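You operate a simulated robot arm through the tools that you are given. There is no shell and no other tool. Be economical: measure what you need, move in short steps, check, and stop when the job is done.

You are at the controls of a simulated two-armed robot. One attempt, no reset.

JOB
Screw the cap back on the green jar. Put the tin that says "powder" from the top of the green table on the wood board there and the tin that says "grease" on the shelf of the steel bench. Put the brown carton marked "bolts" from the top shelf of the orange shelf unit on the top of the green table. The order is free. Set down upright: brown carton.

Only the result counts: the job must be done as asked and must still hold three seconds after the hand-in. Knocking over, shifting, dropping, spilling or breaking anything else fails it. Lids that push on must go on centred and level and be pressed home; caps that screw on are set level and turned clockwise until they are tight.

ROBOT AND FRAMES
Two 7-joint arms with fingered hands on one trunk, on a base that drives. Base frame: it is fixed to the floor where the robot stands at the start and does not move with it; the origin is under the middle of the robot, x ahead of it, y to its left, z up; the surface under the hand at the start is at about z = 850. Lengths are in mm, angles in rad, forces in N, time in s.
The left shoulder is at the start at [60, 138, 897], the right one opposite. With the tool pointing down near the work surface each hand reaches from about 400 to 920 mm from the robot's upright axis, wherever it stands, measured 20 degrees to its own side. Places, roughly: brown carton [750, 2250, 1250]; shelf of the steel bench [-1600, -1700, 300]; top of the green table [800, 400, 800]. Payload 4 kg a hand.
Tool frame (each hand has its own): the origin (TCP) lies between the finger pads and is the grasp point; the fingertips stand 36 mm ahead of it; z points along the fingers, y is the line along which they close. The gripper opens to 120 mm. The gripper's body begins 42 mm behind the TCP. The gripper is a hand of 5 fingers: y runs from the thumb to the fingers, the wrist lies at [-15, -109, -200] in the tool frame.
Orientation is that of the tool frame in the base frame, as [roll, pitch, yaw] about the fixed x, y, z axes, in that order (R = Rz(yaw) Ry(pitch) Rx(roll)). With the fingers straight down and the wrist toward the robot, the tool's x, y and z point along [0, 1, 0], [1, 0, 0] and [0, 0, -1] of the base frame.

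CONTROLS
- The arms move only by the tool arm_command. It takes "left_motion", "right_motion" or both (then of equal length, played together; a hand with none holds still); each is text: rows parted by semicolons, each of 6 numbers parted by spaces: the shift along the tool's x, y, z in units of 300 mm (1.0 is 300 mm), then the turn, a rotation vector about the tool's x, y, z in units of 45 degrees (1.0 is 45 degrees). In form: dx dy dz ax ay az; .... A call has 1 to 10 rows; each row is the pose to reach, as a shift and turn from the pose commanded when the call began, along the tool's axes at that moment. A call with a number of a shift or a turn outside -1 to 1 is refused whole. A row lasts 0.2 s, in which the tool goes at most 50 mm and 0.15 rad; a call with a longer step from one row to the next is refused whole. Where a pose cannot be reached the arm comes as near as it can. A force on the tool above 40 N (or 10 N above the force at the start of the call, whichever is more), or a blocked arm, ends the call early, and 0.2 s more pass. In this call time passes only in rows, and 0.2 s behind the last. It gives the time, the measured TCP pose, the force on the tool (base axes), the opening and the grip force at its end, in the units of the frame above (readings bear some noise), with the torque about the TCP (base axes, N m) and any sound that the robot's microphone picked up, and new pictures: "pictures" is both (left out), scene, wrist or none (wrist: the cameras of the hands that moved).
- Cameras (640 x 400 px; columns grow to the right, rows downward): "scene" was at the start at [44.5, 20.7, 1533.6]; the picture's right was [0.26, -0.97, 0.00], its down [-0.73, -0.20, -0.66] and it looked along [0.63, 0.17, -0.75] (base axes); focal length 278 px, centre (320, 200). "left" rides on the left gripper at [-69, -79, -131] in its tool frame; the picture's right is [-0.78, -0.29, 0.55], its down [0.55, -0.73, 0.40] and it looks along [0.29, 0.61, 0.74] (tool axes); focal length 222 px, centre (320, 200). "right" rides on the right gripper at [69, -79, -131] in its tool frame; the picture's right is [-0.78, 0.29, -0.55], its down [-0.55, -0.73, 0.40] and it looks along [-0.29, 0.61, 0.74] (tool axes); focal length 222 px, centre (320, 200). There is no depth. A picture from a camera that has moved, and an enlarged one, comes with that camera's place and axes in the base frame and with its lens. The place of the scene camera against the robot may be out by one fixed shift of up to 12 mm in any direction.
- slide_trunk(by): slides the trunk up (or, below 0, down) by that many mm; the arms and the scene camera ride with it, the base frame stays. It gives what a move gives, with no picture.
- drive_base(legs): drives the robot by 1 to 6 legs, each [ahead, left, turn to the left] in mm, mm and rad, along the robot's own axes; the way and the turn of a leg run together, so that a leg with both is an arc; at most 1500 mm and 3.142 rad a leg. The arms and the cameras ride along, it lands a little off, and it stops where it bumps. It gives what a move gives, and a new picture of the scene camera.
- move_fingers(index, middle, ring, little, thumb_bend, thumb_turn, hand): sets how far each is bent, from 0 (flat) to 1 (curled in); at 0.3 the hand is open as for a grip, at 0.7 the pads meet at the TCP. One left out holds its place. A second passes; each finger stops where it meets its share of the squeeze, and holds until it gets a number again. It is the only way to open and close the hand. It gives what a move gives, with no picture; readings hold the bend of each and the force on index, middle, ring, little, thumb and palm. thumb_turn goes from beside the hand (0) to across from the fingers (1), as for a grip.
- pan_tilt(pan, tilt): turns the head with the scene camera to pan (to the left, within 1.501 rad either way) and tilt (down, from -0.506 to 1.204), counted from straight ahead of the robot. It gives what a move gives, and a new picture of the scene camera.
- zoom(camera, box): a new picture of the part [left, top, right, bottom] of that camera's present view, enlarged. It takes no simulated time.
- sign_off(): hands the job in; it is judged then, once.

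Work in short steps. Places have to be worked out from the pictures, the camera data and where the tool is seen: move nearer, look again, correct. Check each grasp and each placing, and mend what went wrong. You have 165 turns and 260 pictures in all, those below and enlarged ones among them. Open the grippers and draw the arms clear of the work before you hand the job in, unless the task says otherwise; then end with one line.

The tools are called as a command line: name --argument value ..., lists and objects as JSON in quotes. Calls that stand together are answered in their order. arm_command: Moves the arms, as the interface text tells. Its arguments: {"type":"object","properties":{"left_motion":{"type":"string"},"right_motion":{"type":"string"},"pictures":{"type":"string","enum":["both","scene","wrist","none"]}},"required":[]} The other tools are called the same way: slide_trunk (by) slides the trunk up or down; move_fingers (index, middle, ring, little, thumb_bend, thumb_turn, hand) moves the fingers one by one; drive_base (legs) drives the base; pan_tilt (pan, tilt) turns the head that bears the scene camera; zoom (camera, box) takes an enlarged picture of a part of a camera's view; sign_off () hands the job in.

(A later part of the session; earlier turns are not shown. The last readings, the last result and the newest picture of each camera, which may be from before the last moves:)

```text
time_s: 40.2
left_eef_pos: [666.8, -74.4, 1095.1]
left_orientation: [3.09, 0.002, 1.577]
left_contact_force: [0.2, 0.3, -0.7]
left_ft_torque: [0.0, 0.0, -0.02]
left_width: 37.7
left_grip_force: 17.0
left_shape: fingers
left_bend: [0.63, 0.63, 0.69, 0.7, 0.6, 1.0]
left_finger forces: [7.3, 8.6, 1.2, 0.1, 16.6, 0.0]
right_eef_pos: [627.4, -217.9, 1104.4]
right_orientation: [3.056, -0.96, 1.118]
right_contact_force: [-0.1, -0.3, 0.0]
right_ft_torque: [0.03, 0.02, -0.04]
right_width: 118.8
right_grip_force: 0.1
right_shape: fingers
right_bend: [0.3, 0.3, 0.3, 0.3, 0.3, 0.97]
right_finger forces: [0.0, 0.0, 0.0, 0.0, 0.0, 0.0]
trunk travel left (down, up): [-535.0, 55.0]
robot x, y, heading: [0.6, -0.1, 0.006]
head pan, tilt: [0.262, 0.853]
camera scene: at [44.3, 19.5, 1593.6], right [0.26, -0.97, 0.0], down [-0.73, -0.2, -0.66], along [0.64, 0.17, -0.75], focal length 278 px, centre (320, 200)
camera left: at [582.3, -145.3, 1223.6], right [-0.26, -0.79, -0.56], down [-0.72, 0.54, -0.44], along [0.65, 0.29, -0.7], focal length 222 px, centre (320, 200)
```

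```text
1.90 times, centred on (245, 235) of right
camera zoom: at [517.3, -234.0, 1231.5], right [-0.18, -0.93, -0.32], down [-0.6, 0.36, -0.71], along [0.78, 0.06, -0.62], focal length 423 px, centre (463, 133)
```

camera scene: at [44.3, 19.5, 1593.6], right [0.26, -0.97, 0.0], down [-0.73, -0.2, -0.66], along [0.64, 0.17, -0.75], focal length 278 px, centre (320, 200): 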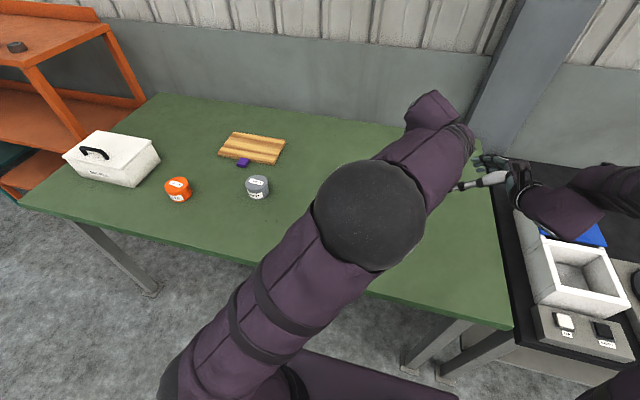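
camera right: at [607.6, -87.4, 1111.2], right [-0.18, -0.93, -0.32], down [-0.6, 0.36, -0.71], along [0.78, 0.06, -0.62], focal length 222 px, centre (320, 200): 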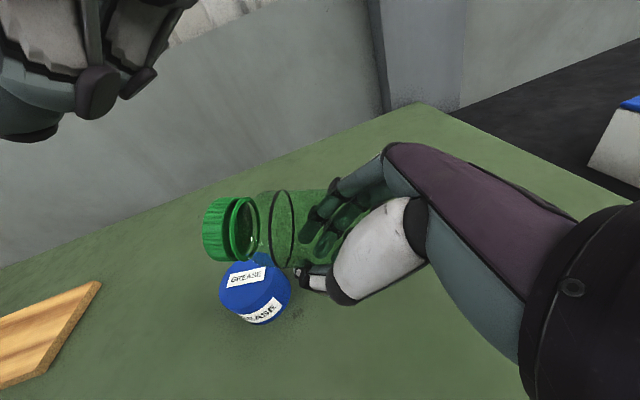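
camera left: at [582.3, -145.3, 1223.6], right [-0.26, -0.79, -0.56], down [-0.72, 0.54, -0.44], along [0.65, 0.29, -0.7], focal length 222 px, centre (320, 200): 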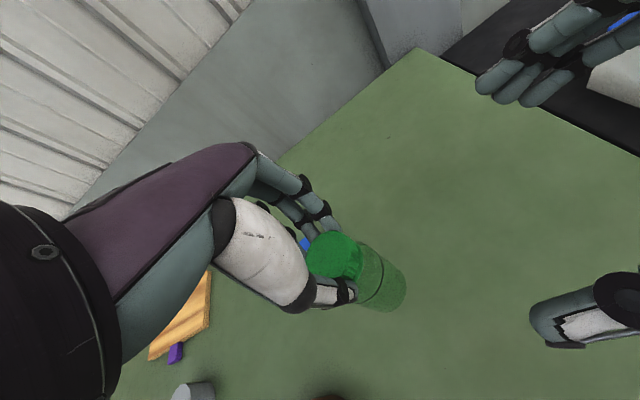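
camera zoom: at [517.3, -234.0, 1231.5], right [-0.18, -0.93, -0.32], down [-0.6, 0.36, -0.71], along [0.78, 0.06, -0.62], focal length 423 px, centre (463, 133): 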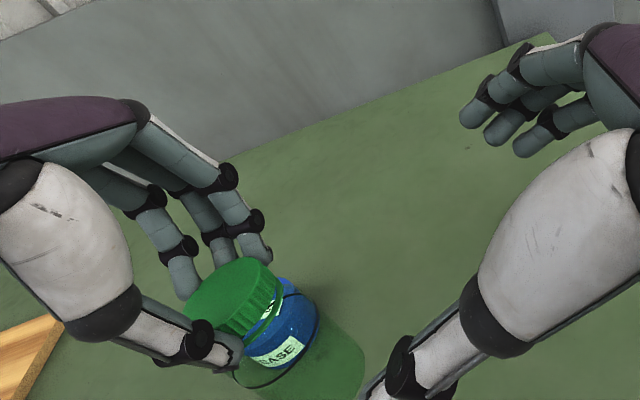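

The jar hangs nearly upright with its base a bit toward +y. I correct the tilt a few degrees and lower to just above the table, then check.

arm_command --left_motion "0 0 0.1 0.02 -0.05 0; 0 0 0.2 0.04 -0.1 0; 0 0 0.31 0.055 -0.11 0" --pictures "wrist"

zoom --camera "right" --box '[170, 180, 350, 380]'

zoom --camera "left" --box '[280, 210, 440, 340]'

```text
time_s: 41.0
left_eef_pos: [671.7, -75.5, 1002.4]
left_orientation: [3.134, 0.09, 1.573]
left_contact_force: [1.2, 0.9, -1.2]
left_ft_torque: [0.0, -0.01, 0.0]
left_width: 37.6
left_grip_force: 17.1
left_shape: fingers
left_bend: [0.63, 0.63, 0.69, 0.7, 0.6, 1.0]
left_finger forces: [7.4, 8.8, 1.3, 0.1, 16.6, 0.0]
right_eef_pos: [626.8, -216.6, 1104.1]
right_orientation: [3.052, -0.962, 1.12]
right_contact_force: [0.0, -0.2, 0.6]
right_ft_torque: [0.0, -0.03, 0.01]
right_width: 118.9
right_grip_force: 0.0
right_shape: fingers
right_bend: [0.3, 0.3, 0.3, 0.3, 0.3, 0.97]
right_finger forces: [0.1, 0.0, 0.0, 0.1, 0.1, 0.1]
trunk travel left (down, up): [-535.0, 55.0]
robot x, y, heading: [-0.6, -3.6, 0.0]
head pan, tilt: [0.262, 0.853]
camera left: at [592.5, -133.5, 1139.8], right [-0.28, -0.83, -0.48], down [-0.73, 0.51, -0.45], along [0.62, 0.22, -0.76], focal length 222 px, centre (320, 200)
```

left: 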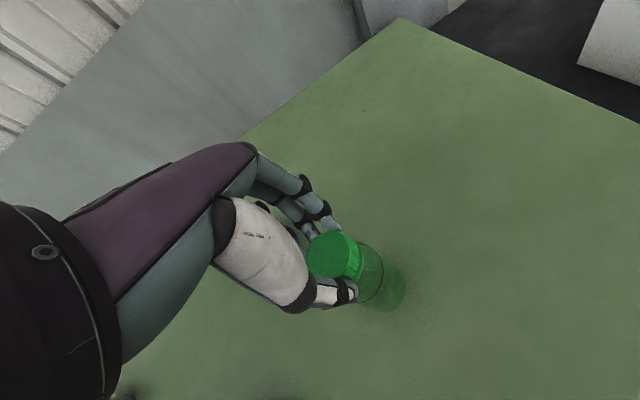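

```text
2.00 times, centred on (260, 280) of right
camera zoom: at [518.0, -233.5, 1231.3], right [-0.18, -0.93, -0.32], down [-0.6, 0.36, -0.71], along [0.78, 0.06, -0.62], focal length 444 px, centre (440, 40)
```

zoom: 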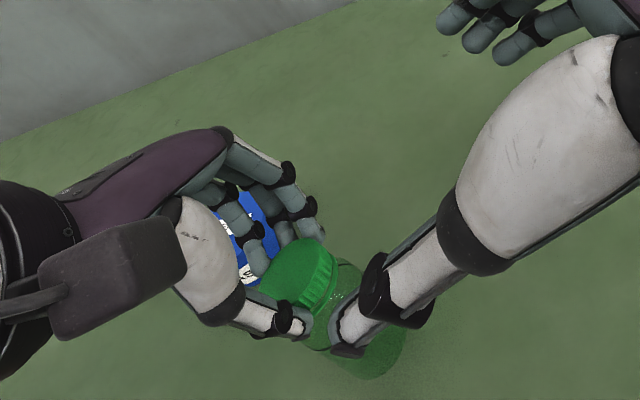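

```text
3.08 times, centred on (360, 275) of left
camera zoom: at [592.5, -133.5, 1139.8], right [-0.28, -0.83, -0.48], down [-0.73, 0.51, -0.45], along [0.62, 0.22, -0.76], focal length 684 px, centre (197, -31)
```

zoom: 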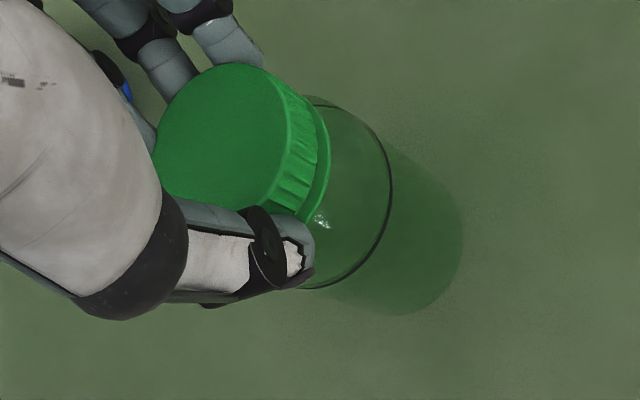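

The jar's base leans ~7° toward −x and ~4° toward −y. I correct the wrist by those angles.

arm_command --left_motion "0 0 0 -0.075 0.05 0; 0 0 0 -0.15 0.1 0" --pictures "none"

arm_command --right_motion "-0.16 0 0 0 0 0; -0.33 0 0 0 0 0" --pictures "none"

zoom --camera "right" --box '[120, 60, 360, 300]'

zoom --camera "left" --box '[280, 210, 440, 340]'

```text
time_s: 41.6
left_eef_pos: [672.1, -73.9, 1002.7]
left_orientation: [3.016, 0.013, 1.578]
left_contact_force: [0.6, -0.3, -0.9]
left_ft_torque: [-0.02, -0.03, 0.05]
left_width: 37.7
left_grip_force: 17.0
left_shape: fingers
left_bend: [0.63, 0.63, 0.69, 0.7, 0.6, 1.0]
left_finger forces: [7.3, 8.6, 1.3, 0.0, 16.7, 0.1]
right_eef_pos: [626.2, -217.2, 1103.6]
right_orientation: [3.051, -0.96, 1.122]
right_contact_force: [0.1, 0.8, -0.7]
right_ft_torque: [-0.02, 0.0, 0.02]
right_width: 118.9
right_grip_force: 0.0
right_shape: fingers
right_bend: [0.3, 0.3, 0.3, 0.3, 0.3, 0.97]
right_finger forces: [0.0, 0.0, 0.1, 0.0, 0.0, 0.0]
trunk travel left (down, up): [-535.0, 55.0]
robot x, y, heading: [0.3, 0.2, 0.003]
head pan, tilt: [0.262, 0.853]
```

```text
refused: row 2 steps farther than a row can; nothing moved
```

```text
1.67 times, centred on (240, 180) of right
camera zoom: at [517.3, -233.5, 1231.7], right [-0.18, -0.93, -0.32], down [-0.6, 0.36, -0.71], along [0.78, 0.06, -0.62], focal length 370 px, centre (453, 233)
```

zoom: 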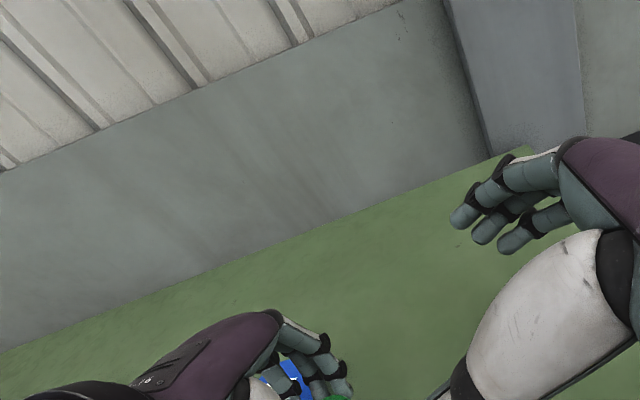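

```text
3.08 times, centred on (360, 275) of left
camera zoom: at [577.5, -144.2, 1125.2], right [-0.21, -0.79, -0.57], down [-0.68, 0.54, -0.49], along [0.7, 0.28, -0.66], focal length 684 px, centre (197, -31)
```

zoom: 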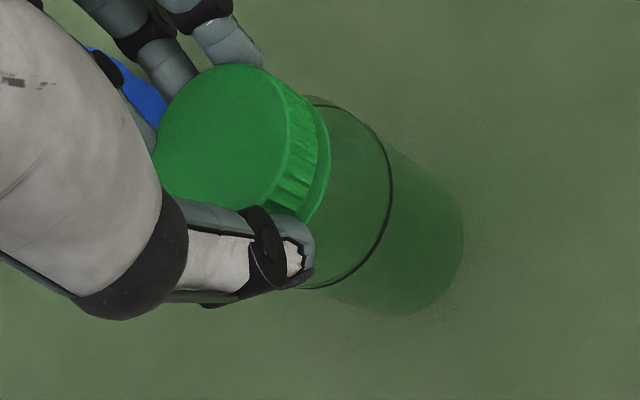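

The jar is now vertical within ~2°. I lower it to the table until light contact.

arm_command --left_motion "0 0 0.02 0 0 0; 0 0 0.035 0 0 0; 0 0 0.045 0 0 0; 0 0 0.052 0 0 0" --pictures "none"

```text
time_s: 42.6
left_eef_pos: [675.6, -75.0, 988.0]
left_orientation: [3.016, 0.014, 1.579]
left_contact_force: [0.0, 0.1, -0.6]
left_ft_torque: [0.0, -0.02, -0.02]
left_width: 37.7
left_grip_force: 17.2
left_shape: fingers
left_bend: [0.63, 0.63, 0.69, 0.7, 0.6, 1.0]
left_finger forces: [7.3, 8.5, 1.3, 0.0, 16.6, 0.1]
right_eef_pos: [626.0, -216.7, 1103.4]
right_orientation: [3.051, -0.96, 1.124]
right_contact_force: [0.0, 0.4, 0.1]
right_ft_torque: [0.0, -0.03, -0.01]
right_width: 119.0
right_grip_force: 0.1
right_shape: fingers
right_bend: [0.3, 0.3, 0.3, 0.3, 0.3, 0.97]
right_finger forces: [0.0, 0.0, 0.0, 0.0, 0.0, 0.0]
trunk travel left (down, up): [-535.0, 55.0]
robot x, y, heading: [0.9, -1.3, 0.002]
head pan, tilt: [0.262, 0.853]
```

No contact yet; I continue down in small steps.

arm_command --left_motion "0 0 0.01 0 0 0; 0 0 0.017 0 0 0; 0 0 0.024 0 0 0; 0 0 0.031 0 0 0" --pictures "none"

```text
time_s: 43.6
left_eef_pos: [676.6, -74.9, 980.3]
left_orientation: [3.014, 0.011, 1.579]
left_contact_force: [-0.7, -1.1, 6.0]
left_ft_torque: [-0.01, 0.0, 0.01]
left_width: 37.5
left_grip_force: 16.9
left_shape: fingers
left_bend: [0.63, 0.63, 0.69, 0.7, 0.6, 1.0]
left_finger forces: [7.4, 8.4, 1.3, 0.0, 17.2, 0.0]
right_eef_pos: [625.7, -216.2, 1104.6]
right_orientation: [3.052, -0.962, 1.121]
right_contact_force: [0.4, 0.3, 0.4]
right_ft_torque: [0.0, 0.0, 0.03]
right_width: 118.7
right_grip_force: 0.1
right_shape: fingers
right_bend: [0.3, 0.3, 0.3, 0.3, 0.3, 0.97]
right_finger forces: [0.0, 0.0, 0.0, 0.0, 0.0, 0.1]
trunk travel left (down, up): [-535.0, 55.0]
robot x, y, heading: [0.6, -1.5, -0.002]
head pan, tilt: [0.262, 0.853]
```

Jar stands on the table with ~6 N. I bring the right hand back to a standoff to grip the jar body.

arm_command --right_motion "-0.076 -0.036 0.089 0 0 0; -0.152 -0.072 0.178 0 0 0; -0.227 -0.108 0.268 0 0 0; -0.303 -0.144 0.357 0 0 0" --pictures "wrist"

```text
time_s: 44.6
left_eef_pos: [675.6, -75.4, 978.0]
left_orientation: [3.017, 0.011, 1.578]
left_contact_force: [-0.6, -1.4, 9.7]
left_ft_torque: [0.0, 0.02, -0.03]
left_width: 37.5
left_grip_force: 17.9
left_shape: fingers
left_bend: [0.63, 0.63, 0.69, 0.7, 0.6, 1.0]
left_finger forces: [7.8, 8.7, 1.3, 0.0, 17.2, 0.0]
right_eef_pos: [610.4, -166.9, 967.2]
right_orientation: [3.05, -0.962, 1.123]
right_contact_force: [0.0, 0.7, -0.3]
right_ft_torque: [-0.02, 0.03, -0.01]
right_width: 118.9
right_grip_force: 0.1
right_shape: fingers
right_bend: [0.3, 0.3, 0.3, 0.3, 0.3, 0.97]
right_finger forces: [0.0, 0.0, 0.1, 0.1, 0.0, 0.0]
trunk travel left (down, up): [-535.0, 55.0]
robot x, y, heading: [5.9, -2.3, -0.005]
head pan, tilt: [0.262, 0.853]
camera right: at [501.1, -183.1, 1094.2], right [-0.18, -0.93, -0.32], down [-0.6, 0.36, -0.72], along [0.78, 0.06, -0.62], focal length 222 px, centre (320, 200)
```

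right: 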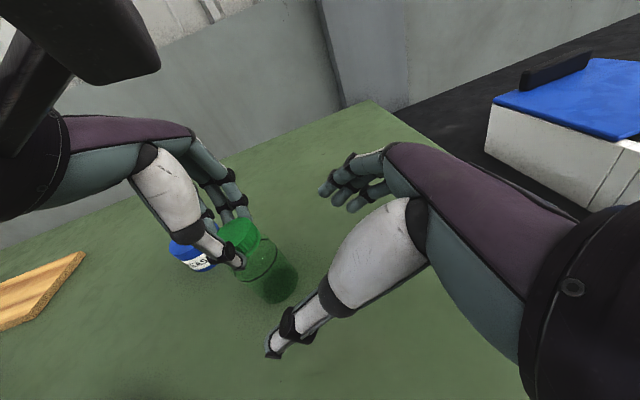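

Jar centre ≈ (671,-75). I advance the right hand 133 mm around it.

arm_command --right_motion "0 0.002 0.1 0 0 0; 0 0.004 0.2 0 0 0; 0 0.006 0.3 0 0 0; 0 0.008 0.38 0 0 0; 0 0.008 0.44 0 0 0" --pictures "wrist"

```text
time_s: 45.8
left_eef_pos: [675.6, -75.9, 979.2]
left_orientation: [3.015, 0.011, 1.579]
left_contact_force: [0.4, -1.5, 9.1]
left_ft_torque: [-0.03, -0.01, 0.04]
left_width: 37.3
left_grip_force: 17.0
left_shape: fingers
left_bend: [0.63, 0.63, 0.69, 0.7, 0.6, 1.0]
left_finger forces: [7.9, 8.7, 1.3, 0.0, 17.2, 0.0]
right_eef_pos: [671.5, -77.9, 891.6]
right_orientation: [3.049, -0.961, 1.123]
right_contact_force: [-0.5, -0.3, 0.5]
right_ft_torque: [0.01, 0.01, 0.03]
right_width: 118.9
right_grip_force: 0.6
right_shape: fingers
right_bend: [0.3, 0.3, 0.3, 0.3, 0.3, 0.97]
right_finger forces: [0.0, 0.0, 0.0, 0.3, 0.0, 0.1]
trunk travel left (down, up): [-535.0, 55.0]
robot x, y, heading: [1.1, 0.4, 0.001]
head pan, tilt: [0.262, 0.853]
camera right: at [561.9, -94.3, 1018.2], right [-0.18, -0.93, -0.32], down [-0.6, 0.36, -0.72], along [0.78, 0.06, -0.62], focal length 222 px, centre (320, 200)
```

right: 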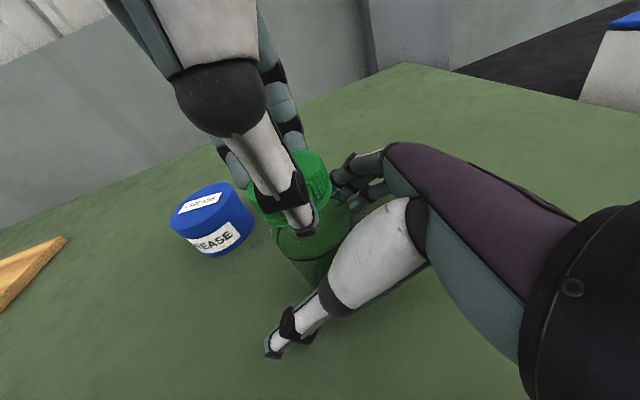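

I close the right hand on the jar body.

move_fingers --hand "right" --index 0.75 --middle 0.75 --ring 0.75 --little 0.75 --thumb_bend 0.75 --thumb_turn 1

zoom --camera "right" --box '[200, 110, 400, 310]'

```text
time_s: 46.8
left_eef_pos: [675.7, -74.6, 978.7]
left_orientation: [3.016, 0.012, 1.58]
left_contact_force: [0.6, -4.3, 5.8]
left_ft_torque: [-0.1, 0.24, -0.04]
left_width: 37.5
left_grip_force: 16.3
left_shape: fingers
left_bend: [0.63, 0.63, 0.69, 0.7, 0.6, 1.0]
left_finger forces: [9.3, 7.9, 0.8, 0.0, 14.9, 0.0]
right_eef_pos: [672.2, -76.8, 893.8]
right_orientation: [3.046, -0.967, 1.128]
right_contact_force: [10.3, 5.8, 23.6]
right_ft_torque: [-0.58, -0.74, 0.13]
right_width: 24.4
right_grip_force: 50.0
right_shape: fingers
right_bend: [0.72, 0.66, 0.62, 0.73, 0.62, 0.98]
right_finger forces: [10.7, 9.4, 12.0, 29.9, 37.7, 0.0]
trunk travel left (down, up): [-535.0, 55.0]
robot x, y, heading: [-1.3, 2.7, -0.006]
head pan, tilt: [0.262, 0.853]
```

```text
2.00 times, centred on (300, 210) of right
camera zoom: at [562.0, -93.6, 1020.4], right [-0.18, -0.93, -0.32], down [-0.59, 0.36, -0.72], along [0.78, 0.06, -0.62], focal length 444 px, centre (360, 180)
```

zoom: 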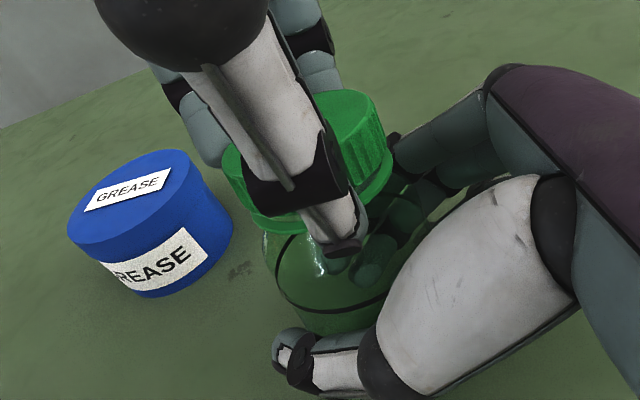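

The jar is now gripped firmly (50 N). I turn the cap clockwise 45° about the vertical.

arm_command --left_motion "-0.003 -0.0006 0 -0.002 -0.021 0.165; -0.0059 -0.0017 0.001 -0.004 -0.042 0.331; -0.0087 -0.003 0.001 -0.006 -0.063 0.496; -0.0112 -0.0048 0.001 -0.008 -0.083 0.661; -0.0135 -0.0068 0.002 -0.01 -0.104 0.827; -0.0155 -0.0092 0.002 -0.012 -0.125 0.992" --pictures "none"

zoom --camera "right" --box '[200, 110, 400, 310]'

```text
time_s: 48.2
left_eef_pos: [671.5, -79.6, 977.9]
left_orientation: [2.995, 0.001, 0.792]
left_contact_force: [2.5, -2.5, 4.1]
left_ft_torque: [0.0, 0.06, 0.1]
left_width: 35.8
left_grip_force: 17.8
left_shape: fingers
left_bend: [0.62, 0.63, 0.7, 0.7, 0.62, 1.0]
left_finger forces: [8.7, 9.5, 1.3, 0.1, 16.0, 0.0]
right_eef_pos: [671.5, -77.5, 893.4]
right_orientation: [3.04, -0.967, 1.132]
right_contact_force: [9.3, 5.8, 25.9]
right_ft_torque: [-0.48, -0.81, 0.07]
right_width: 24.2
right_grip_force: 50.5
right_shape: fingers
right_bend: [0.73, 0.66, 0.63, 0.73, 0.63, 0.97]
right_finger forces: [10.4, 9.2, 10.8, 31.3, 39.4, 0.1]
trunk travel left (down, up): [-535.0, 55.0]
robot x, y, heading: [1.2, -1.7, -0.002]
head pan, tilt: [0.262, 0.853]
```

```text
2.00 times, centred on (300, 210) of right
camera zoom: at [561.9, -94.3, 1020.1], right [-0.18, -0.93, -0.32], down [-0.59, 0.36, -0.72], along [0.78, 0.06, -0.62], focal length 444 px, centre (360, 180)
```

zoom: 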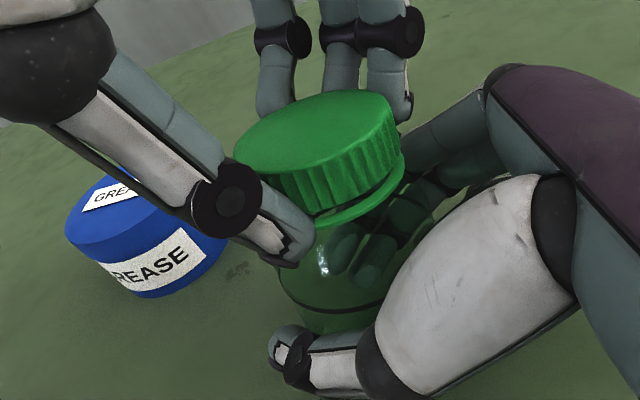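

Cap turned and remains level; continuing another 45°.

arm_command --left_motion "-0.003 -0.0006 0 -0.002 -0.021 0.165; -0.0059 -0.0017 0.001 -0.004 -0.042 0.331; -0.0087 -0.003 0.001 -0.006 -0.063 0.496; -0.0112 -0.0048 0.002 -0.008 -0.083 0.661; -0.0135 -0.0068 0.002 -0.01 -0.104 0.827; -0.0155 -0.0092 0.003 -0.012 -0.125 0.992" --pictures "none"

zoom --camera "right" --box '[200, 110, 400, 310]'

```text
time_s: 49.6
left_eef_pos: [666.5, -81.0, 977.0]
left_orientation: [2.991, -0.014, 0.007]
left_contact_force: [4.9, -2.1, 7.8]
left_ft_torque: [-0.04, -0.03, 0.13]
left_width: 35.4
left_grip_force: 19.4
left_shape: fingers
left_bend: [0.62, 0.63, 0.69, 0.7, 0.62, 1.0]
left_finger forces: [8.2, 9.7, 2.8, 0.1, 17.5, 0.1]
right_eef_pos: [672.8, -79.0, 894.6]
right_orientation: [3.042, -0.966, 1.129]
right_contact_force: [6.6, -1.4, 28.1]
right_ft_torque: [-0.68, -0.87, 0.0]
right_width: 23.8
right_grip_force: 50.1
right_shape: fingers
right_bend: [0.73, 0.66, 0.63, 0.73, 0.63, 0.97]
right_finger forces: [9.1, 9.4, 10.5, 31.0, 41.1, 0.0]
trunk travel left (down, up): [-535.0, 55.0]
robot x, y, heading: [-1.0, 0.4, -0.004]
head pan, tilt: [0.262, 0.853]
```

```text
2.00 times, centred on (300, 210) of right
camera zoom: at [561.4, -94.8, 1020.1], right [-0.18, -0.93, -0.32], down [-0.59, 0.36, -0.72], along [0.78, 0.06, -0.62], focal length 444 px, centre (360, 180)
```

zoom: 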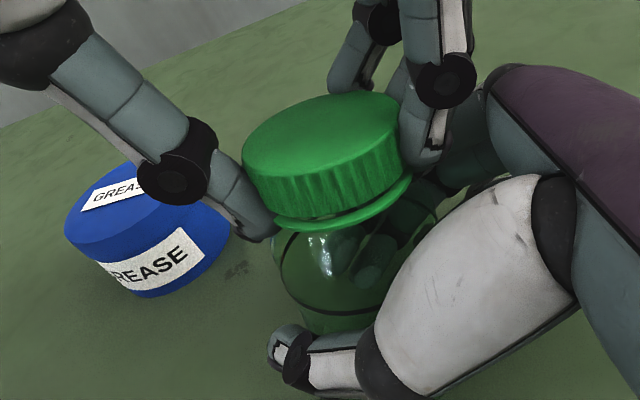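

The gap is closing. Time to re-grip: I open the left hand slightly, to avoid the right knuckles.

move_fingers --hand "left" --index 0.52 --middle 0.52 --ring 0.52 --little 0.52 --thumb_bend 0.45

arm_command --left_motion "0 0 -0.06 0 0 0; 0 0 -0.13 0 0 0; 0 0 -0.17 0 0 0" --pictures "none"

zoom --camera "right" --box '[200, 110, 400, 310]'

```text
time_s: 50.6
left_eef_pos: [666.7, -81.2, 976.5]
left_orientation: [2.99, -0.012, 0.008]
left_contact_force: [0.2, -0.7, 0.4]
left_ft_torque: [0.03, -0.02, 0.01]
left_width: 63.5
left_grip_force: 0.1
left_shape: fingers
left_bend: [0.52, 0.52, 0.52, 0.52, 0.45, 0.99]
left_finger forces: [0.1, 0.1, 0.1, 0.1, 0.0, 0.0]
right_eef_pos: [672.6, -79.5, 894.5]
right_orientation: [3.045, -0.966, 1.126]
right_contact_force: [9.3, -3.6, 28.3]
right_ft_torque: [-0.51, -0.44, 0.15]
right_width: 22.5
right_grip_force: 47.9
right_shape: fingers
right_bend: [0.73, 0.66, 0.63, 0.74, 0.65, 0.96]
right_finger forces: [11.1, 8.9, 10.3, 28.4, 35.6, 0.0]
trunk travel left (down, up): [-535.0, 55.0]
robot x, y, heading: [1.3, 1.7, -0.001]
head pan, tilt: [0.262, 0.853]
```

```text
time_s: 51.4
left_eef_pos: [664.8, -72.7, 1029.0]
left_orientation: [2.992, -0.015, 0.01]
left_contact_force: [0.3, -0.6, -0.7]
left_ft_torque: [-0.01, -0.01, 0.02]
left_width: 63.9
left_grip_force: 0.1
left_shape: fingers
left_bend: [0.52, 0.52, 0.52, 0.52, 0.45, 0.99]
left_finger forces: [0.1, 0.0, 0.1, 0.1, 0.1, 0.0]
right_eef_pos: [672.8, -79.9, 893.7]
right_orientation: [3.042, -0.965, 1.131]
right_contact_force: [9.0, -4.5, 28.3]
right_ft_torque: [-0.56, -0.38, 0.12]
right_width: 22.4
right_grip_force: 47.8
right_shape: fingers
right_bend: [0.73, 0.66, 0.63, 0.74, 0.65, 0.96]
right_finger forces: [10.8, 8.8, 10.2, 29.3, 35.7, 0.0]
trunk travel left (down, up): [-535.0, 55.0]
robot x, y, heading: [-2.5, -1.0, -0.0]
head pan, tilt: [0.262, 0.853]
```

```text
2.00 times, centred on (300, 210) of right
camera zoom: at [562.2, -94.9, 1020.0], right [-0.18, -0.93, -0.32], down [-0.59, 0.36, -0.72], along [0.78, 0.06, -0.62], focal length 444 px, centre (360, 180)
```

zoom: 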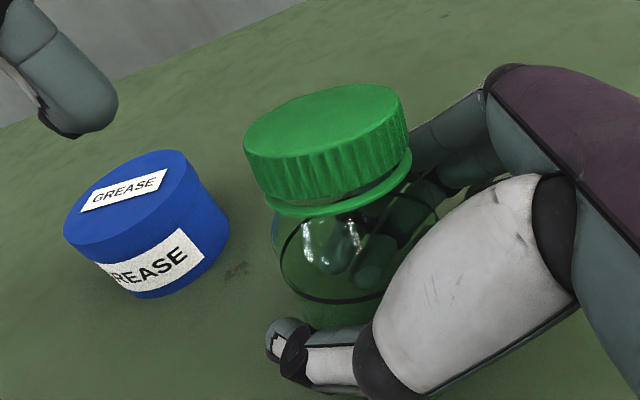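

The jar tips ~5° toward the right hand again, so I level it with the right hand while turning the left hand back 45° for the next stroke.

arm_command --left_motion "0 0 -0.02 0.032 0.012 -0.167; 0 0 -0.04 0.063 0.025 -0.333; 0 0 -0.06 0.095 0.037 -0.5; 0 0 -0.06 0.127 0.049 -0.667; 0 0 -0.06 0.158 0.062 -0.833; 0 0 -0.06 0.19 0.074 -1.0" --right_motion "0 -0.001 0.002 -0.005 -0.016 -0.008; 0 -0.002 0.004 -0.009 -0.032 -0.016; 0 -0.0033 0.0065 -0.014 -0.048 -0.025; 0 -0.0045 0.009 -0.018 -0.064 -0.033; 0 -0.0056 0.011 -0.023 -0.08 -0.041; 0 -0.0067 0.013 -0.027 -0.096 -0.049" --pictures "none"

arm_command --left_motion "0 0 0 0 0 -0.167; 0 0 0 0 0 -0.333; 0 0 0 0 0 -0.5; 0 0 0 0 0 -0.667; 0 0 0 0 0 -0.833; 0 0 0 0 0 -1.0" --pictures "wrist"

zoom --camera "right" --box '[200, 110, 400, 310]'

```text
time_s: 52.8
left_eef_pos: [664.0, -71.1, 1045.8]
left_orientation: [3.14, -0.011, 0.797]
left_contact_force: [0.0, 0.5, -0.7]
left_ft_torque: [0.04, 0.01, -0.01]
left_width: 63.7
left_grip_force: 0.0
left_shape: fingers
left_bend: [0.52, 0.52, 0.52, 0.52, 0.45, 0.99]
left_finger forces: [0.1, 0.0, 0.0, 0.0, 0.0, 0.0]
right_eef_pos: [672.0, -74.2, 892.0]
right_orientation: [2.982, -0.888, 1.176]
right_contact_force: [2.2, -7.6, 35.2]
right_ft_torque: [-0.32, -0.28, -0.04]
right_width: 20.9
right_grip_force: 42.7
right_shape: fingers
right_bend: [0.73, 0.66, 0.63, 0.74, 0.66, 0.95]
right_finger forces: [8.4, 9.1, 16.8, 12.8, 37.4, 0.0]
trunk travel left (down, up): [-535.0, 55.0]
robot x, y, heading: [2.7, -3.1, 0.001]
head pan, tilt: [0.262, 0.853]
```

```text
time_s: 54.2
left_eef_pos: [664.7, -71.1, 1046.2]
left_orientation: [3.131, -0.007, 1.584]
left_contact_force: [0.1, 0.2, -0.8]
left_ft_torque: [0.04, 0.0, 0.02]
left_width: 63.5
left_grip_force: 0.0
left_shape: fingers
left_bend: [0.52, 0.52, 0.52, 0.52, 0.45, 0.99]
left_finger forces: [0.1, 0.0, 0.1, 0.0, 0.0, 0.0]
right_eef_pos: [671.6, -74.2, 892.1]
right_orientation: [2.98, -0.887, 1.18]
right_contact_force: [3.0, -6.8, 35.5]
right_ft_torque: [-0.4, -0.3, -0.06]
right_width: 20.5
right_grip_force: 43.8
right_shape: fingers
right_bend: [0.73, 0.66, 0.63, 0.74, 0.66, 0.94]
right_finger forces: [9.0, 9.4, 17.1, 13.9, 37.8, 0.0]
trunk travel left (down, up): [-535.0, 55.0]
robot x, y, heading: [1.5, 2.8, 0.001]
head pan, tilt: [0.262, 0.853]
camera left: at [585.7, -142.7, 1176.6], right [-0.27, -0.78, -0.56], down [-0.74, 0.54, -0.4], along [0.62, 0.3, -0.73], focal length 222 px, centre (320, 200)
```

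left: 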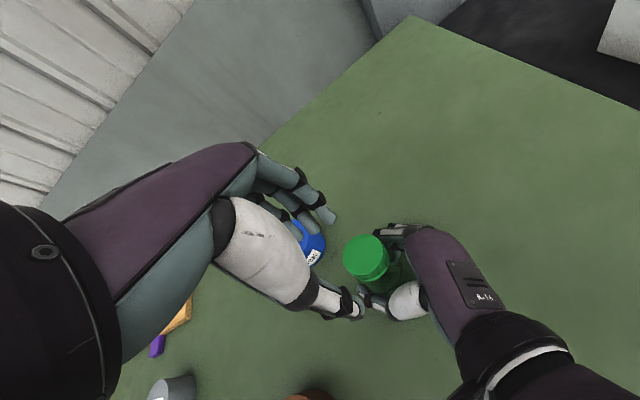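

```text
2.00 times, centred on (300, 210) of right
camera zoom: at [561.6, -78.9, 1019.1], right [-0.18, -0.95, -0.24], down [-0.59, 0.3, -0.75], along [0.78, 0.01, -0.62], focal length 444 px, centre (360, 180)
```

zoom: 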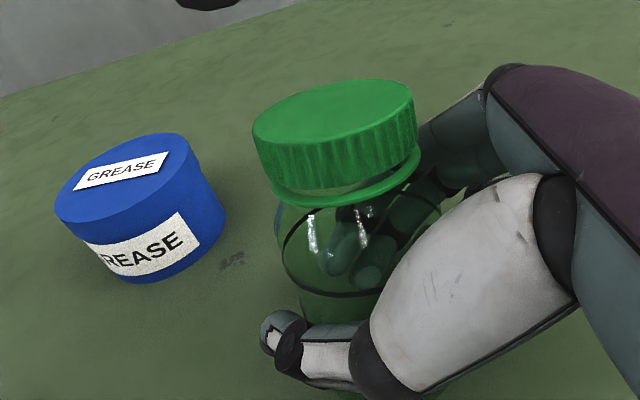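

Jar is level within ~3°, cap centre ≈ (670,-78). I open the left hand a bit more and lower it over the cap.

move_fingers --hand "left" --index 0.42 --middle 0.42 --ring 0.42 --little 0.42 --thumb_bend 0.42

arm_command --left_motion "-0.023 0.023 0 0 0 0; -0.023 0.023 0.1 0 0 0; -0.023 0.023 0.18 0 0 0; -0.023 0.023 0.227 0 0 0" --pictures "wrist"

zoom --camera "right" --box '[200, 110, 400, 310]'

```text
time_s: 55.2
left_eef_pos: [664.7, -71.5, 1044.7]
left_orientation: [3.131, -0.007, 1.58]
left_contact_force: [0.1, -0.2, 0.0]
left_ft_torque: [-0.03, 0.02, -0.01]
left_width: 83.1
left_grip_force: 0.0
left_shape: fingers
left_bend: [0.42, 0.42, 0.42, 0.42, 0.42, 0.99]
left_finger forces: [0.0, 0.1, 0.0, 0.0, 0.0, 0.0]
right_eef_pos: [672.1, -73.4, 891.7]
right_orientation: [2.98, -0.887, 1.18]
right_contact_force: [4.0, -5.4, 34.1]
right_ft_torque: [-0.43, -0.34, 0.0]
right_width: 21.1
right_grip_force: 43.7
right_shape: fingers
right_bend: [0.73, 0.66, 0.63, 0.74, 0.66, 0.94]
right_finger forces: [9.1, 9.6, 17.3, 13.9, 37.6, 0.1]
trunk travel left (down, up): [-535.0, 55.0]
robot x, y, heading: [-0.8, 0.6, -0.001]
head pan, tilt: [0.262, 0.853]
```

```text
time_s: 56.2
left_eef_pos: [671.6, -76.8, 976.6]
left_orientation: [3.13, -0.006, 1.582]
left_contact_force: [0.9, 0.8, 2.9]
left_ft_torque: [0.0, 0.08, 0.04]
left_width: 84.0
left_grip_force: 0.2
left_shape: fingers
left_bend: [0.42, 0.42, 0.42, 0.42, 0.42, 0.99]
left_finger forces: [0.1, 0.0, 0.0, 0.0, 0.0, 0.0]
right_eef_pos: [672.9, -72.6, 891.7]
right_orientation: [2.981, -0.888, 1.178]
right_contact_force: [5.3, -5.6, 32.2]
right_ft_torque: [-0.36, -0.47, 0.03]
right_width: 20.8
right_grip_force: 43.9
right_shape: fingers
right_bend: [0.73, 0.66, 0.63, 0.74, 0.66, 0.94]
right_finger forces: [8.9, 9.6, 17.7, 14.7, 37.6, 0.0]
trunk travel left (down, up): [-535.0, 55.0]
robot x, y, heading: [-0.5, -0.6, 0.001]
head pan, tilt: [0.262, 0.853]
camera left: at [592.5, -149.5, 1108.4], right [-0.28, -0.78, -0.56], down [-0.74, 0.54, -0.4], along [0.62, 0.3, -0.73], focal length 222 px, centre (320, 200)
```

left: 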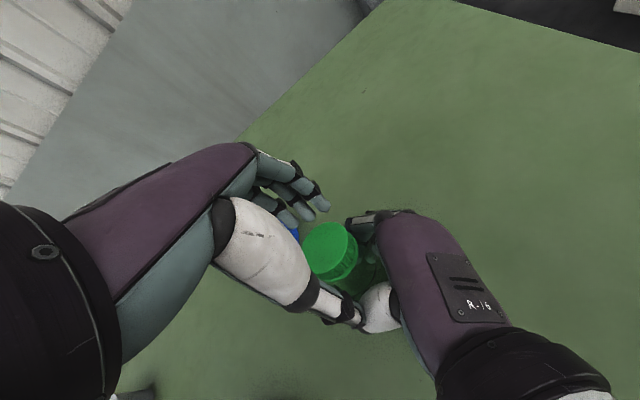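

```text
2.00 times, centred on (300, 210) of right
camera zoom: at [561.5, -78.8, 1019.1], right [-0.18, -0.95, -0.24], down [-0.59, 0.3, -0.75], along [0.78, 0.01, -0.62], focal length 444 px, centre (360, 180)
```

zoom: 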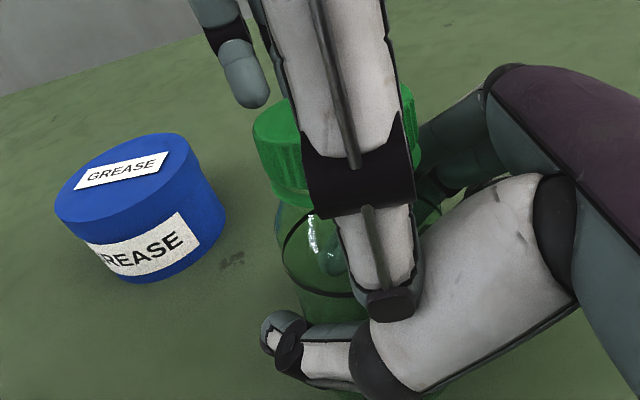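

Position relative to the cap matches the first good grasp. I close the left hand.

move_fingers --hand "left" --index 0.75 --middle 0.75 --ring 0.7 --little 0.7 --thumb_bend 0.75 --thumb_turn 1

arm_command --left_motion "-0.003 -0.0006 0.001 0 0 0.167; -0.0059 -0.0017 0.001 0 0 0.333; -0.0087 -0.003 0.001 0 0 0.5; -0.0112 -0.0048 0.001 0 0 0.667; -0.0135 -0.0068 0.002 0 0 0.833; -0.0155 -0.0092 0.002 0 0 1.0" --pictures "none"

zoom --camera "right" --box '[200, 110, 400, 310]'

```text
time_s: 57.2
left_eef_pos: [671.8, -77.3, 976.7]
left_orientation: [3.132, -0.005, 1.58]
left_contact_force: [9.3, 0.7, -4.7]
left_ft_torque: [-0.01, -0.45, -0.01]
left_width: 37.0
left_grip_force: 21.4
left_shape: fingers
left_bend: [0.6, 0.59, 0.69, 0.7, 0.61, 1.0]
left_finger forces: [11.8, 11.7, 1.2, 0.1, 17.7, 0.0]
right_eef_pos: [672.4, -73.5, 891.6]
right_orientation: [2.979, -0.886, 1.181]
right_contact_force: [-2.8, -6.3, 38.7]
right_ft_torque: [-0.59, -0.65, 0.08]
right_width: 20.9
right_grip_force: 49.3
right_shape: fingers
right_bend: [0.74, 0.66, 0.63, 0.74, 0.66, 0.95]
right_finger forces: [8.0, 9.0, 18.5, 20.3, 42.8, 0.0]
trunk travel left (down, up): [-535.0, 55.0]
robot x, y, heading: [3.0, -0.2, 0.005]
head pan, tilt: [0.262, 0.853]
```

```text
time_s: 58.6
left_eef_pos: [669.6, -81.6, 976.6]
left_orientation: [3.139, -0.011, 0.791]
left_contact_force: [3.6, 1.1, -5.5]
left_ft_torque: [-0.1, -0.08, 0.06]
left_width: 37.3
left_grip_force: 20.1
left_shape: fingers
left_bend: [0.6, 0.6, 0.69, 0.7, 0.61, 1.0]
left_finger forces: [10.2, 10.4, 1.9, 0.1, 17.9, 0.0]
right_eef_pos: [672.0, -72.2, 891.8]
right_orientation: [2.982, -0.889, 1.179]
right_contact_force: [0.5, -4.6, 35.4]
right_ft_torque: [-0.33, -0.56, -0.02]
right_width: 19.6
right_grip_force: 45.7
right_shape: fingers
right_bend: [0.74, 0.66, 0.63, 0.74, 0.66, 0.95]
right_finger forces: [7.4, 9.7, 18.1, 16.7, 40.0, 0.1]
trunk travel left (down, up): [-535.0, 55.0]
robot x, y, heading: [-2.0, 2.5, 0.002]
head pan, tilt: [0.262, 0.853]
```

```text
2.00 times, centred on (300, 210) of right
camera zoom: at [561.4, -78.6, 1018.8], right [-0.18, -0.95, -0.24], down [-0.59, 0.3, -0.75], along [0.78, 0.01, -0.62], focal length 444 px, centre (360, 180)
```

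zoom: 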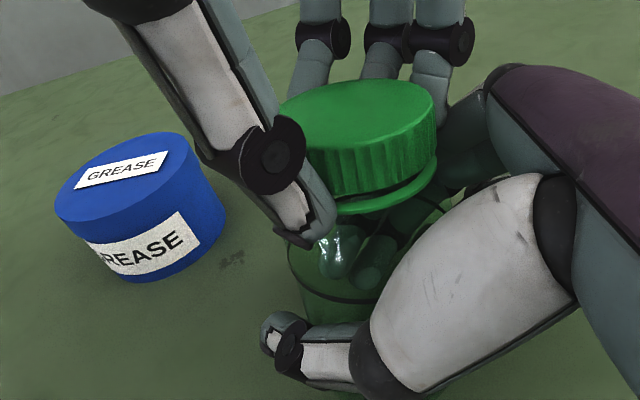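

Turn works; I continue 45° with slightly more downward feed.

arm_command --left_motion "-0.003 -0.0006 0.003 0 0 0.167; -0.0059 -0.0017 0.005 0 0 0.333; -0.0087 -0.003 0.007 0 0 0.5; -0.0112 -0.0048 0.008 0 0 0.667; -0.0135 -0.0068 0.009 0 0 0.833; -0.0155 -0.0092 0.01 0 0 1.0" --pictures "none"

zoom --camera "right" --box '[200, 110, 400, 310]'

```text
time_s: 60.0
left_eef_pos: [666.7, -81.6, 975.2]
left_orientation: [-3.139, -0.015, 0.012]
left_contact_force: [17.2, 0.4, 6.6]
left_ft_torque: [-0.51, -0.45, 0.87]
left_width: 36.7
left_grip_force: 24.4
left_shape: fingers
left_bend: [0.6, 0.62, 0.7, 0.7, 0.62, 0.98]
left_finger forces: [17.0, 10.9, 0.1, 0.1, 20.7, 0.0]
right_eef_pos: [672.8, -72.0, 890.6]
right_orientation: [2.984, -0.888, 1.176]
right_contact_force: [-5.4, -4.0, 32.8]
right_ft_torque: [-0.04, -1.64, -0.88]
right_width: 20.3
right_grip_force: 52.4
right_shape: fingers
right_bend: [0.74, 0.66, 0.62, 0.74, 0.65, 0.94]
right_finger forces: [7.0, 10.7, 21.4, 21.5, 44.1, 0.0]
trunk travel left (down, up): [-535.0, 55.0]
robot x, y, heading: [3.0, -1.7, -0.0]
head pan, tilt: [0.262, 0.853]
```

```text
2.00 times, centred on (300, 210) of right
camera zoom: at [561.3, -78.4, 1018.5], right [-0.18, -0.95, -0.24], down [-0.59, 0.3, -0.75], along [0.78, 0.01, -0.62], focal length 444 px, centre (360, 180)
```

zoom: 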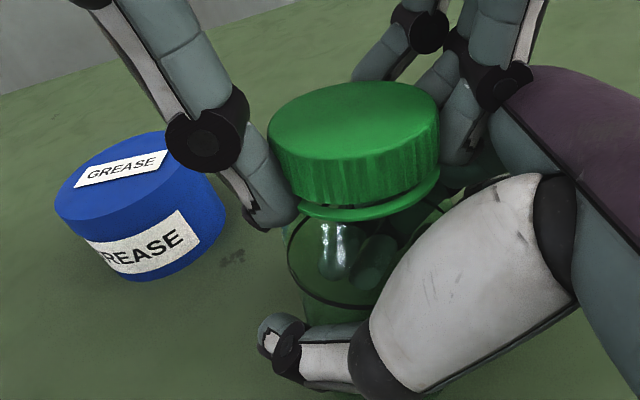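

Torque jumped to ~0.87 N·m on both hands: the cap is tightening. I turn a further ~9° to confirm.

arm_command --left_motion "-0.002 -0.0003 0 0 0 0.1; -0.0038 -0.0008 0.001 0 0 0.2" --pictures "none"

zoom --camera "right" --box '[250, 130, 350, 230]'

```text
time_s: 60.6
left_eef_pos: [665.5, -82.2, 974.0]
left_orientation: [-3.136, -0.018, -0.144]
left_contact_force: [25.6, 0.3, 11.7]
left_ft_torque: [-0.7, -0.66, 1.31]
left_width: 36.0
left_grip_force: 23.7
left_shape: fingers
left_bend: [0.6, 0.63, 0.7, 0.7, 0.62, 0.96]
left_finger forces: [11.6, 15.6, 0.0, 0.1, 20.8, 0.1]
right_eef_pos: [670.5, -72.6, 891.8]
right_orientation: [2.985, -0.885, 1.178]
right_contact_force: [-9.3, -2.7, 32.2]
right_ft_torque: [0.28, -2.34, -1.41]
right_width: 21.0
right_grip_force: 56.1
right_shape: fingers
right_bend: [0.74, 0.66, 0.62, 0.74, 0.65, 0.94]
right_finger forces: [7.4, 10.5, 23.7, 26.4, 43.3, 0.0]
trunk travel left (down, up): [-535.0, 55.0]
robot x, y, heading: [1.8, 0.9, -0.0]
head pan, tilt: [0.262, 0.853]
```

```text
4.00 times, centred on (300, 180) of right
camera zoom: at [561.0, -78.2, 1018.2], right [-0.18, -0.95, -0.24], down [-0.6, 0.3, -0.75], along [0.78, 0.01, -0.62], focal length 888 px, centre (400, 280)
```

zoom: 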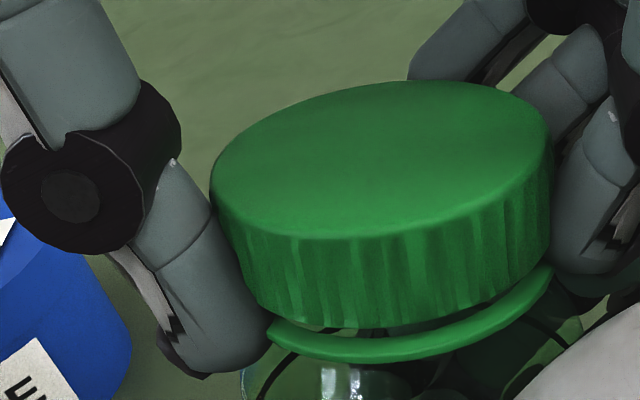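

Torque rose to 1.3 N·m: cap is tight and level. I release the left hand and lift it away.

move_fingers --hand "left" --index 0.5 --middle 0.5 --ring 0.5 --little 0.5 --thumb_bend 0.42

arm_command --left_motion "0 0 -0.08 0 0 0; 0 0 -0.2 0 0 0; 0 0 -0.35 0 0 0; 0 0 -0.5 0 0 0" --pictures "wrist"

zoom --camera "right" --box '[200, 110, 400, 310]'

```text
time_s: 61.6
left_eef_pos: [666.7, -79.8, 975.9]
left_orientation: [-3.131, -0.017, -0.143]
left_contact_force: [24.4, 21.6, 15.7]
left_ft_torque: [-0.16, -0.7, 1.05]
left_width: 62.3
left_grip_force: 2.0
left_shape: fingers
left_bend: [0.55, 0.57, 0.52, 0.5, 0.42, 0.99]
left_finger forces: [0.0, 4.1, 0.0, 0.0, 0.0, 0.0]
right_eef_pos: [671.4, -72.5, 890.5]
right_orientation: [2.984, -0.884, 1.175]
right_contact_force: [-12.7, -13.0, 32.5]
right_ft_torque: [1.92, -2.0, -0.97]
right_width: 20.0
right_grip_force: 55.0
right_shape: fingers
right_bend: [0.74, 0.66, 0.63, 0.74, 0.65, 0.94]
right_finger forces: [8.5, 9.7, 23.2, 29.2, 40.4, 0.0]
trunk travel left (down, up): [-535.0, 55.0]
robot x, y, heading: [2.8, -2.3, 0.001]
head pan, tilt: [0.262, 0.853]
```

```text
time_s: 62.6
left_eef_pos: [660.8, -85.9, 1121.2]
left_orientation: [-3.132, -0.006, -0.149]
left_contact_force: [0.2, -0.5, -0.2]
left_ft_torque: [-0.02, -0.02, -0.01]
left_width: 71.3
left_grip_force: 0.0
left_shape: fingers
left_bend: [0.5, 0.5, 0.5, 0.5, 0.42, 0.99]
left_finger forces: [0.0, 0.0, 0.0, 0.0, 0.0, 0.0]
right_eef_pos: [671.6, -74.1, 890.9]
right_orientation: [2.984, -0.886, 1.176]
right_contact_force: [1.3, -4.8, 34.0]
right_ft_torque: [-0.48, -0.15, -0.02]
right_width: 18.3
right_grip_force: 50.3
right_shape: fingers
right_bend: [0.74, 0.66, 0.73, 0.74, 0.67, 0.94]
right_finger forces: [8.5, 9.1, 21.8, 22.4, 39.1, 0.0]
trunk travel left (down, up): [-535.0, 55.0]
robot x, y, heading: [3.1, -3.9, -0.005]
head pan, tilt: [0.262, 0.853]
camera left: at [602.5, 0.4, 1254.0], right [-0.73, 0.41, -0.55], down [0.66, 0.65, -0.39], along [0.2, -0.64, -0.74], focal length 222 px, centre (320, 200)
```

left: 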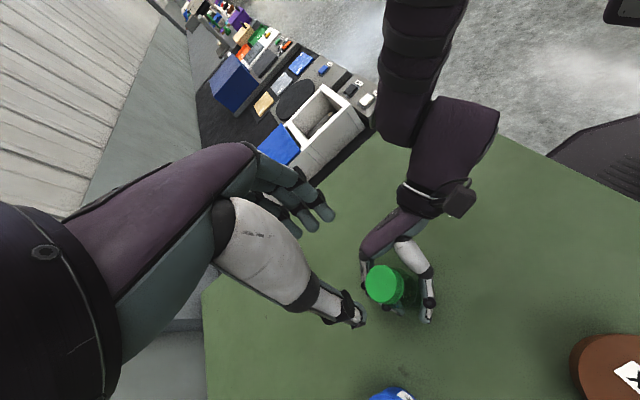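

```text
2.00 times, centred on (300, 210) of right
camera zoom: at [561.2, -78.4, 1018.5], right [-0.18, -0.95, -0.24], down [-0.59, 0.3, -0.75], along [0.78, 0.01, -0.62], focal length 444 px, centre (360, 180)
```

zoom: 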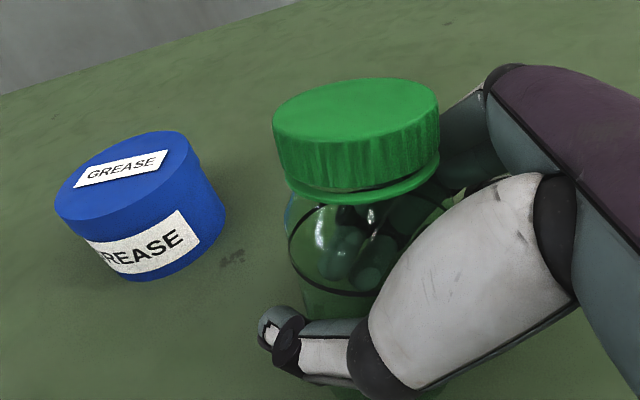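

Left hand is clear. The jar leans ~4–5°; I level it with the right hand before releasing.

arm_command --right_motion "0.001 -0.0035 0.006 -0.013 -0.048 -0.025; 0.0017 -0.007 0.012 -0.027 -0.096 -0.049" --pictures "none"

move_fingers --hand "right" --index 0.58 --middle 0.58 --ring 0.58 --little 0.6 --thumb_bend 0.56

zoom --camera "right" --box '[200, 110, 400, 310]'

```text
time_s: 63.2
left_eef_pos: [660.4, -85.4, 1123.1]
left_orientation: [-3.133, -0.008, -0.147]
left_contact_force: [0.0, -0.1, -0.2]
left_ft_torque: [0.0, 0.01, 0.03]
left_width: 71.2
left_grip_force: 0.0
left_shape: fingers
left_bend: [0.5, 0.5, 0.5, 0.5, 0.42, 0.99]
left_finger forces: [0.0, 0.1, 0.0, 0.0, 0.1, 0.0]
right_eef_pos: [671.4, -68.8, 890.6]
right_orientation: [2.933, -0.806, 1.215]
right_contact_force: [0.2, -2.4, 37.8]
right_ft_torque: [-0.29, -0.31, 0.04]
right_width: 18.1
right_grip_force: 45.8
right_shape: fingers
right_bend: [0.74, 0.66, 0.63, 0.74, 0.67, 0.94]
right_finger forces: [7.3, 9.3, 25.3, 11.2, 38.4, 0.0]
trunk travel left (down, up): [-535.0, 55.0]
robot x, y, heading: [-2.8, -1.3, 0.002]
head pan, tilt: [0.262, 0.853]
```

```text
time_s: 64.2
left_eef_pos: [659.4, -84.2, 1122.8]
left_orientation: [-3.134, -0.01, -0.145]
left_contact_force: [0.6, 0.2, -0.4]
left_ft_torque: [0.03, -0.01, -0.01]
left_width: 71.0
left_grip_force: 0.0
left_shape: fingers
left_bend: [0.5, 0.5, 0.5, 0.5, 0.42, 0.99]
left_finger forces: [0.0, 0.0, 0.0, 0.0, 0.0, 0.0]
right_eef_pos: [669.4, -67.9, 890.0]
right_orientation: [2.934, -0.803, 1.216]
right_contact_force: [-15.0, 3.3, 39.3]
right_ft_torque: [-0.53, 0.22, -0.2]
right_width: 47.2
right_grip_force: 27.4
right_shape: fingers
right_bend: [0.57, 0.57, 0.59, 0.72, 0.54, 1.0]
right_finger forces: [0.1, 0.1, 20.6, 24.2, 10.8, 0.0]
trunk travel left (down, up): [-535.0, 55.0]
robot x, y, heading: [-1.7, 0.4, -0.0]
head pan, tilt: [0.262, 0.853]
```

```text
2.00 times, centred on (300, 210) of right
camera zoom: at [559.1, -62.9, 1017.1], right [-0.18, -0.97, -0.15], down [-0.59, 0.23, -0.77], along [0.78, -0.05, -0.62], focal length 444 px, centre (360, 180)
```

zoom: 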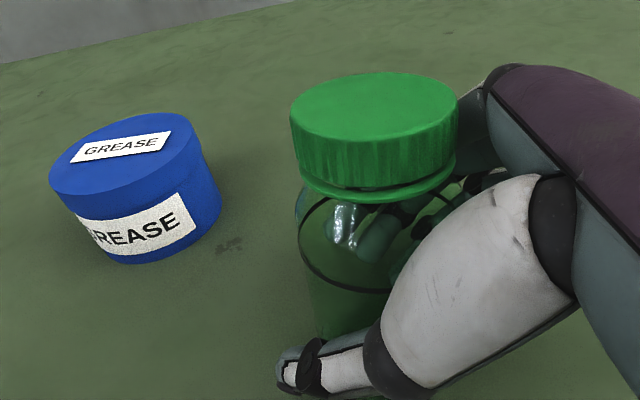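

The jar is level. I open the right hand fully.

move_fingers --hand "right" --index 0.3 --middle 0.3 --ring 0.3 --little 0.3 --thumb_bend 0.3

zoom --camera "right" --box '[200, 110, 400, 310]'

```text
time_s: 65.2
left_eef_pos: [660.8, -86.1, 1120.4]
left_orientation: [-3.135, -0.007, -0.147]
left_contact_force: [-0.3, -0.4, -0.3]
left_ft_torque: [-0.02, -0.02, 0.03]
left_width: 71.5
left_grip_force: 0.0
left_shape: fingers
left_bend: [0.5, 0.5, 0.5, 0.5, 0.42, 0.99]
left_finger forces: [0.1, 0.0, 0.0, 0.0, 0.1, 0.0]
right_eef_pos: [669.3, -69.4, 886.8]
right_orientation: [2.94, -0.801, 1.209]
right_contact_force: [-3.4, 3.4, 24.7]
right_ft_torque: [-0.15, 0.18, -0.33]
right_width: 115.5
right_grip_force: 12.4
right_shape: fingers
right_bend: [0.3, 0.3, 0.3, 0.74, 0.32, 1.0]
right_finger forces: [0.0, 0.0, 0.0, 18.0, 6.4, 0.0]
trunk travel left (down, up): [-535.0, 55.0]
robot x, y, heading: [0.4, -1.3, -0.004]
head pan, tilt: [0.262, 0.853]
```

```text
2.00 times, centred on (300, 210) of right
camera zoom: at [560.6, -63.7, 1015.0], right [-0.18, -0.97, -0.15], down [-0.6, 0.23, -0.77], along [0.78, -0.05, -0.62], focal length 444 px, centre (360, 180)
```

zoom: 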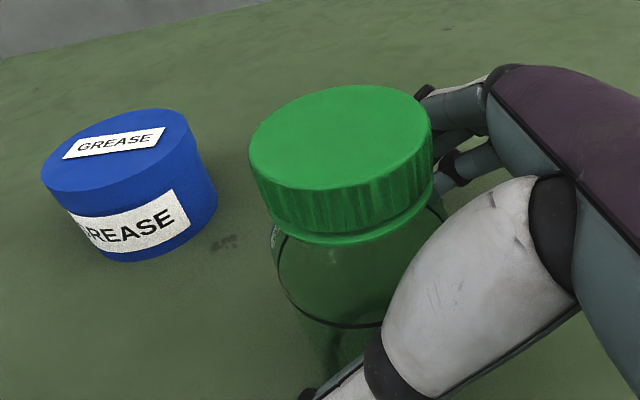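

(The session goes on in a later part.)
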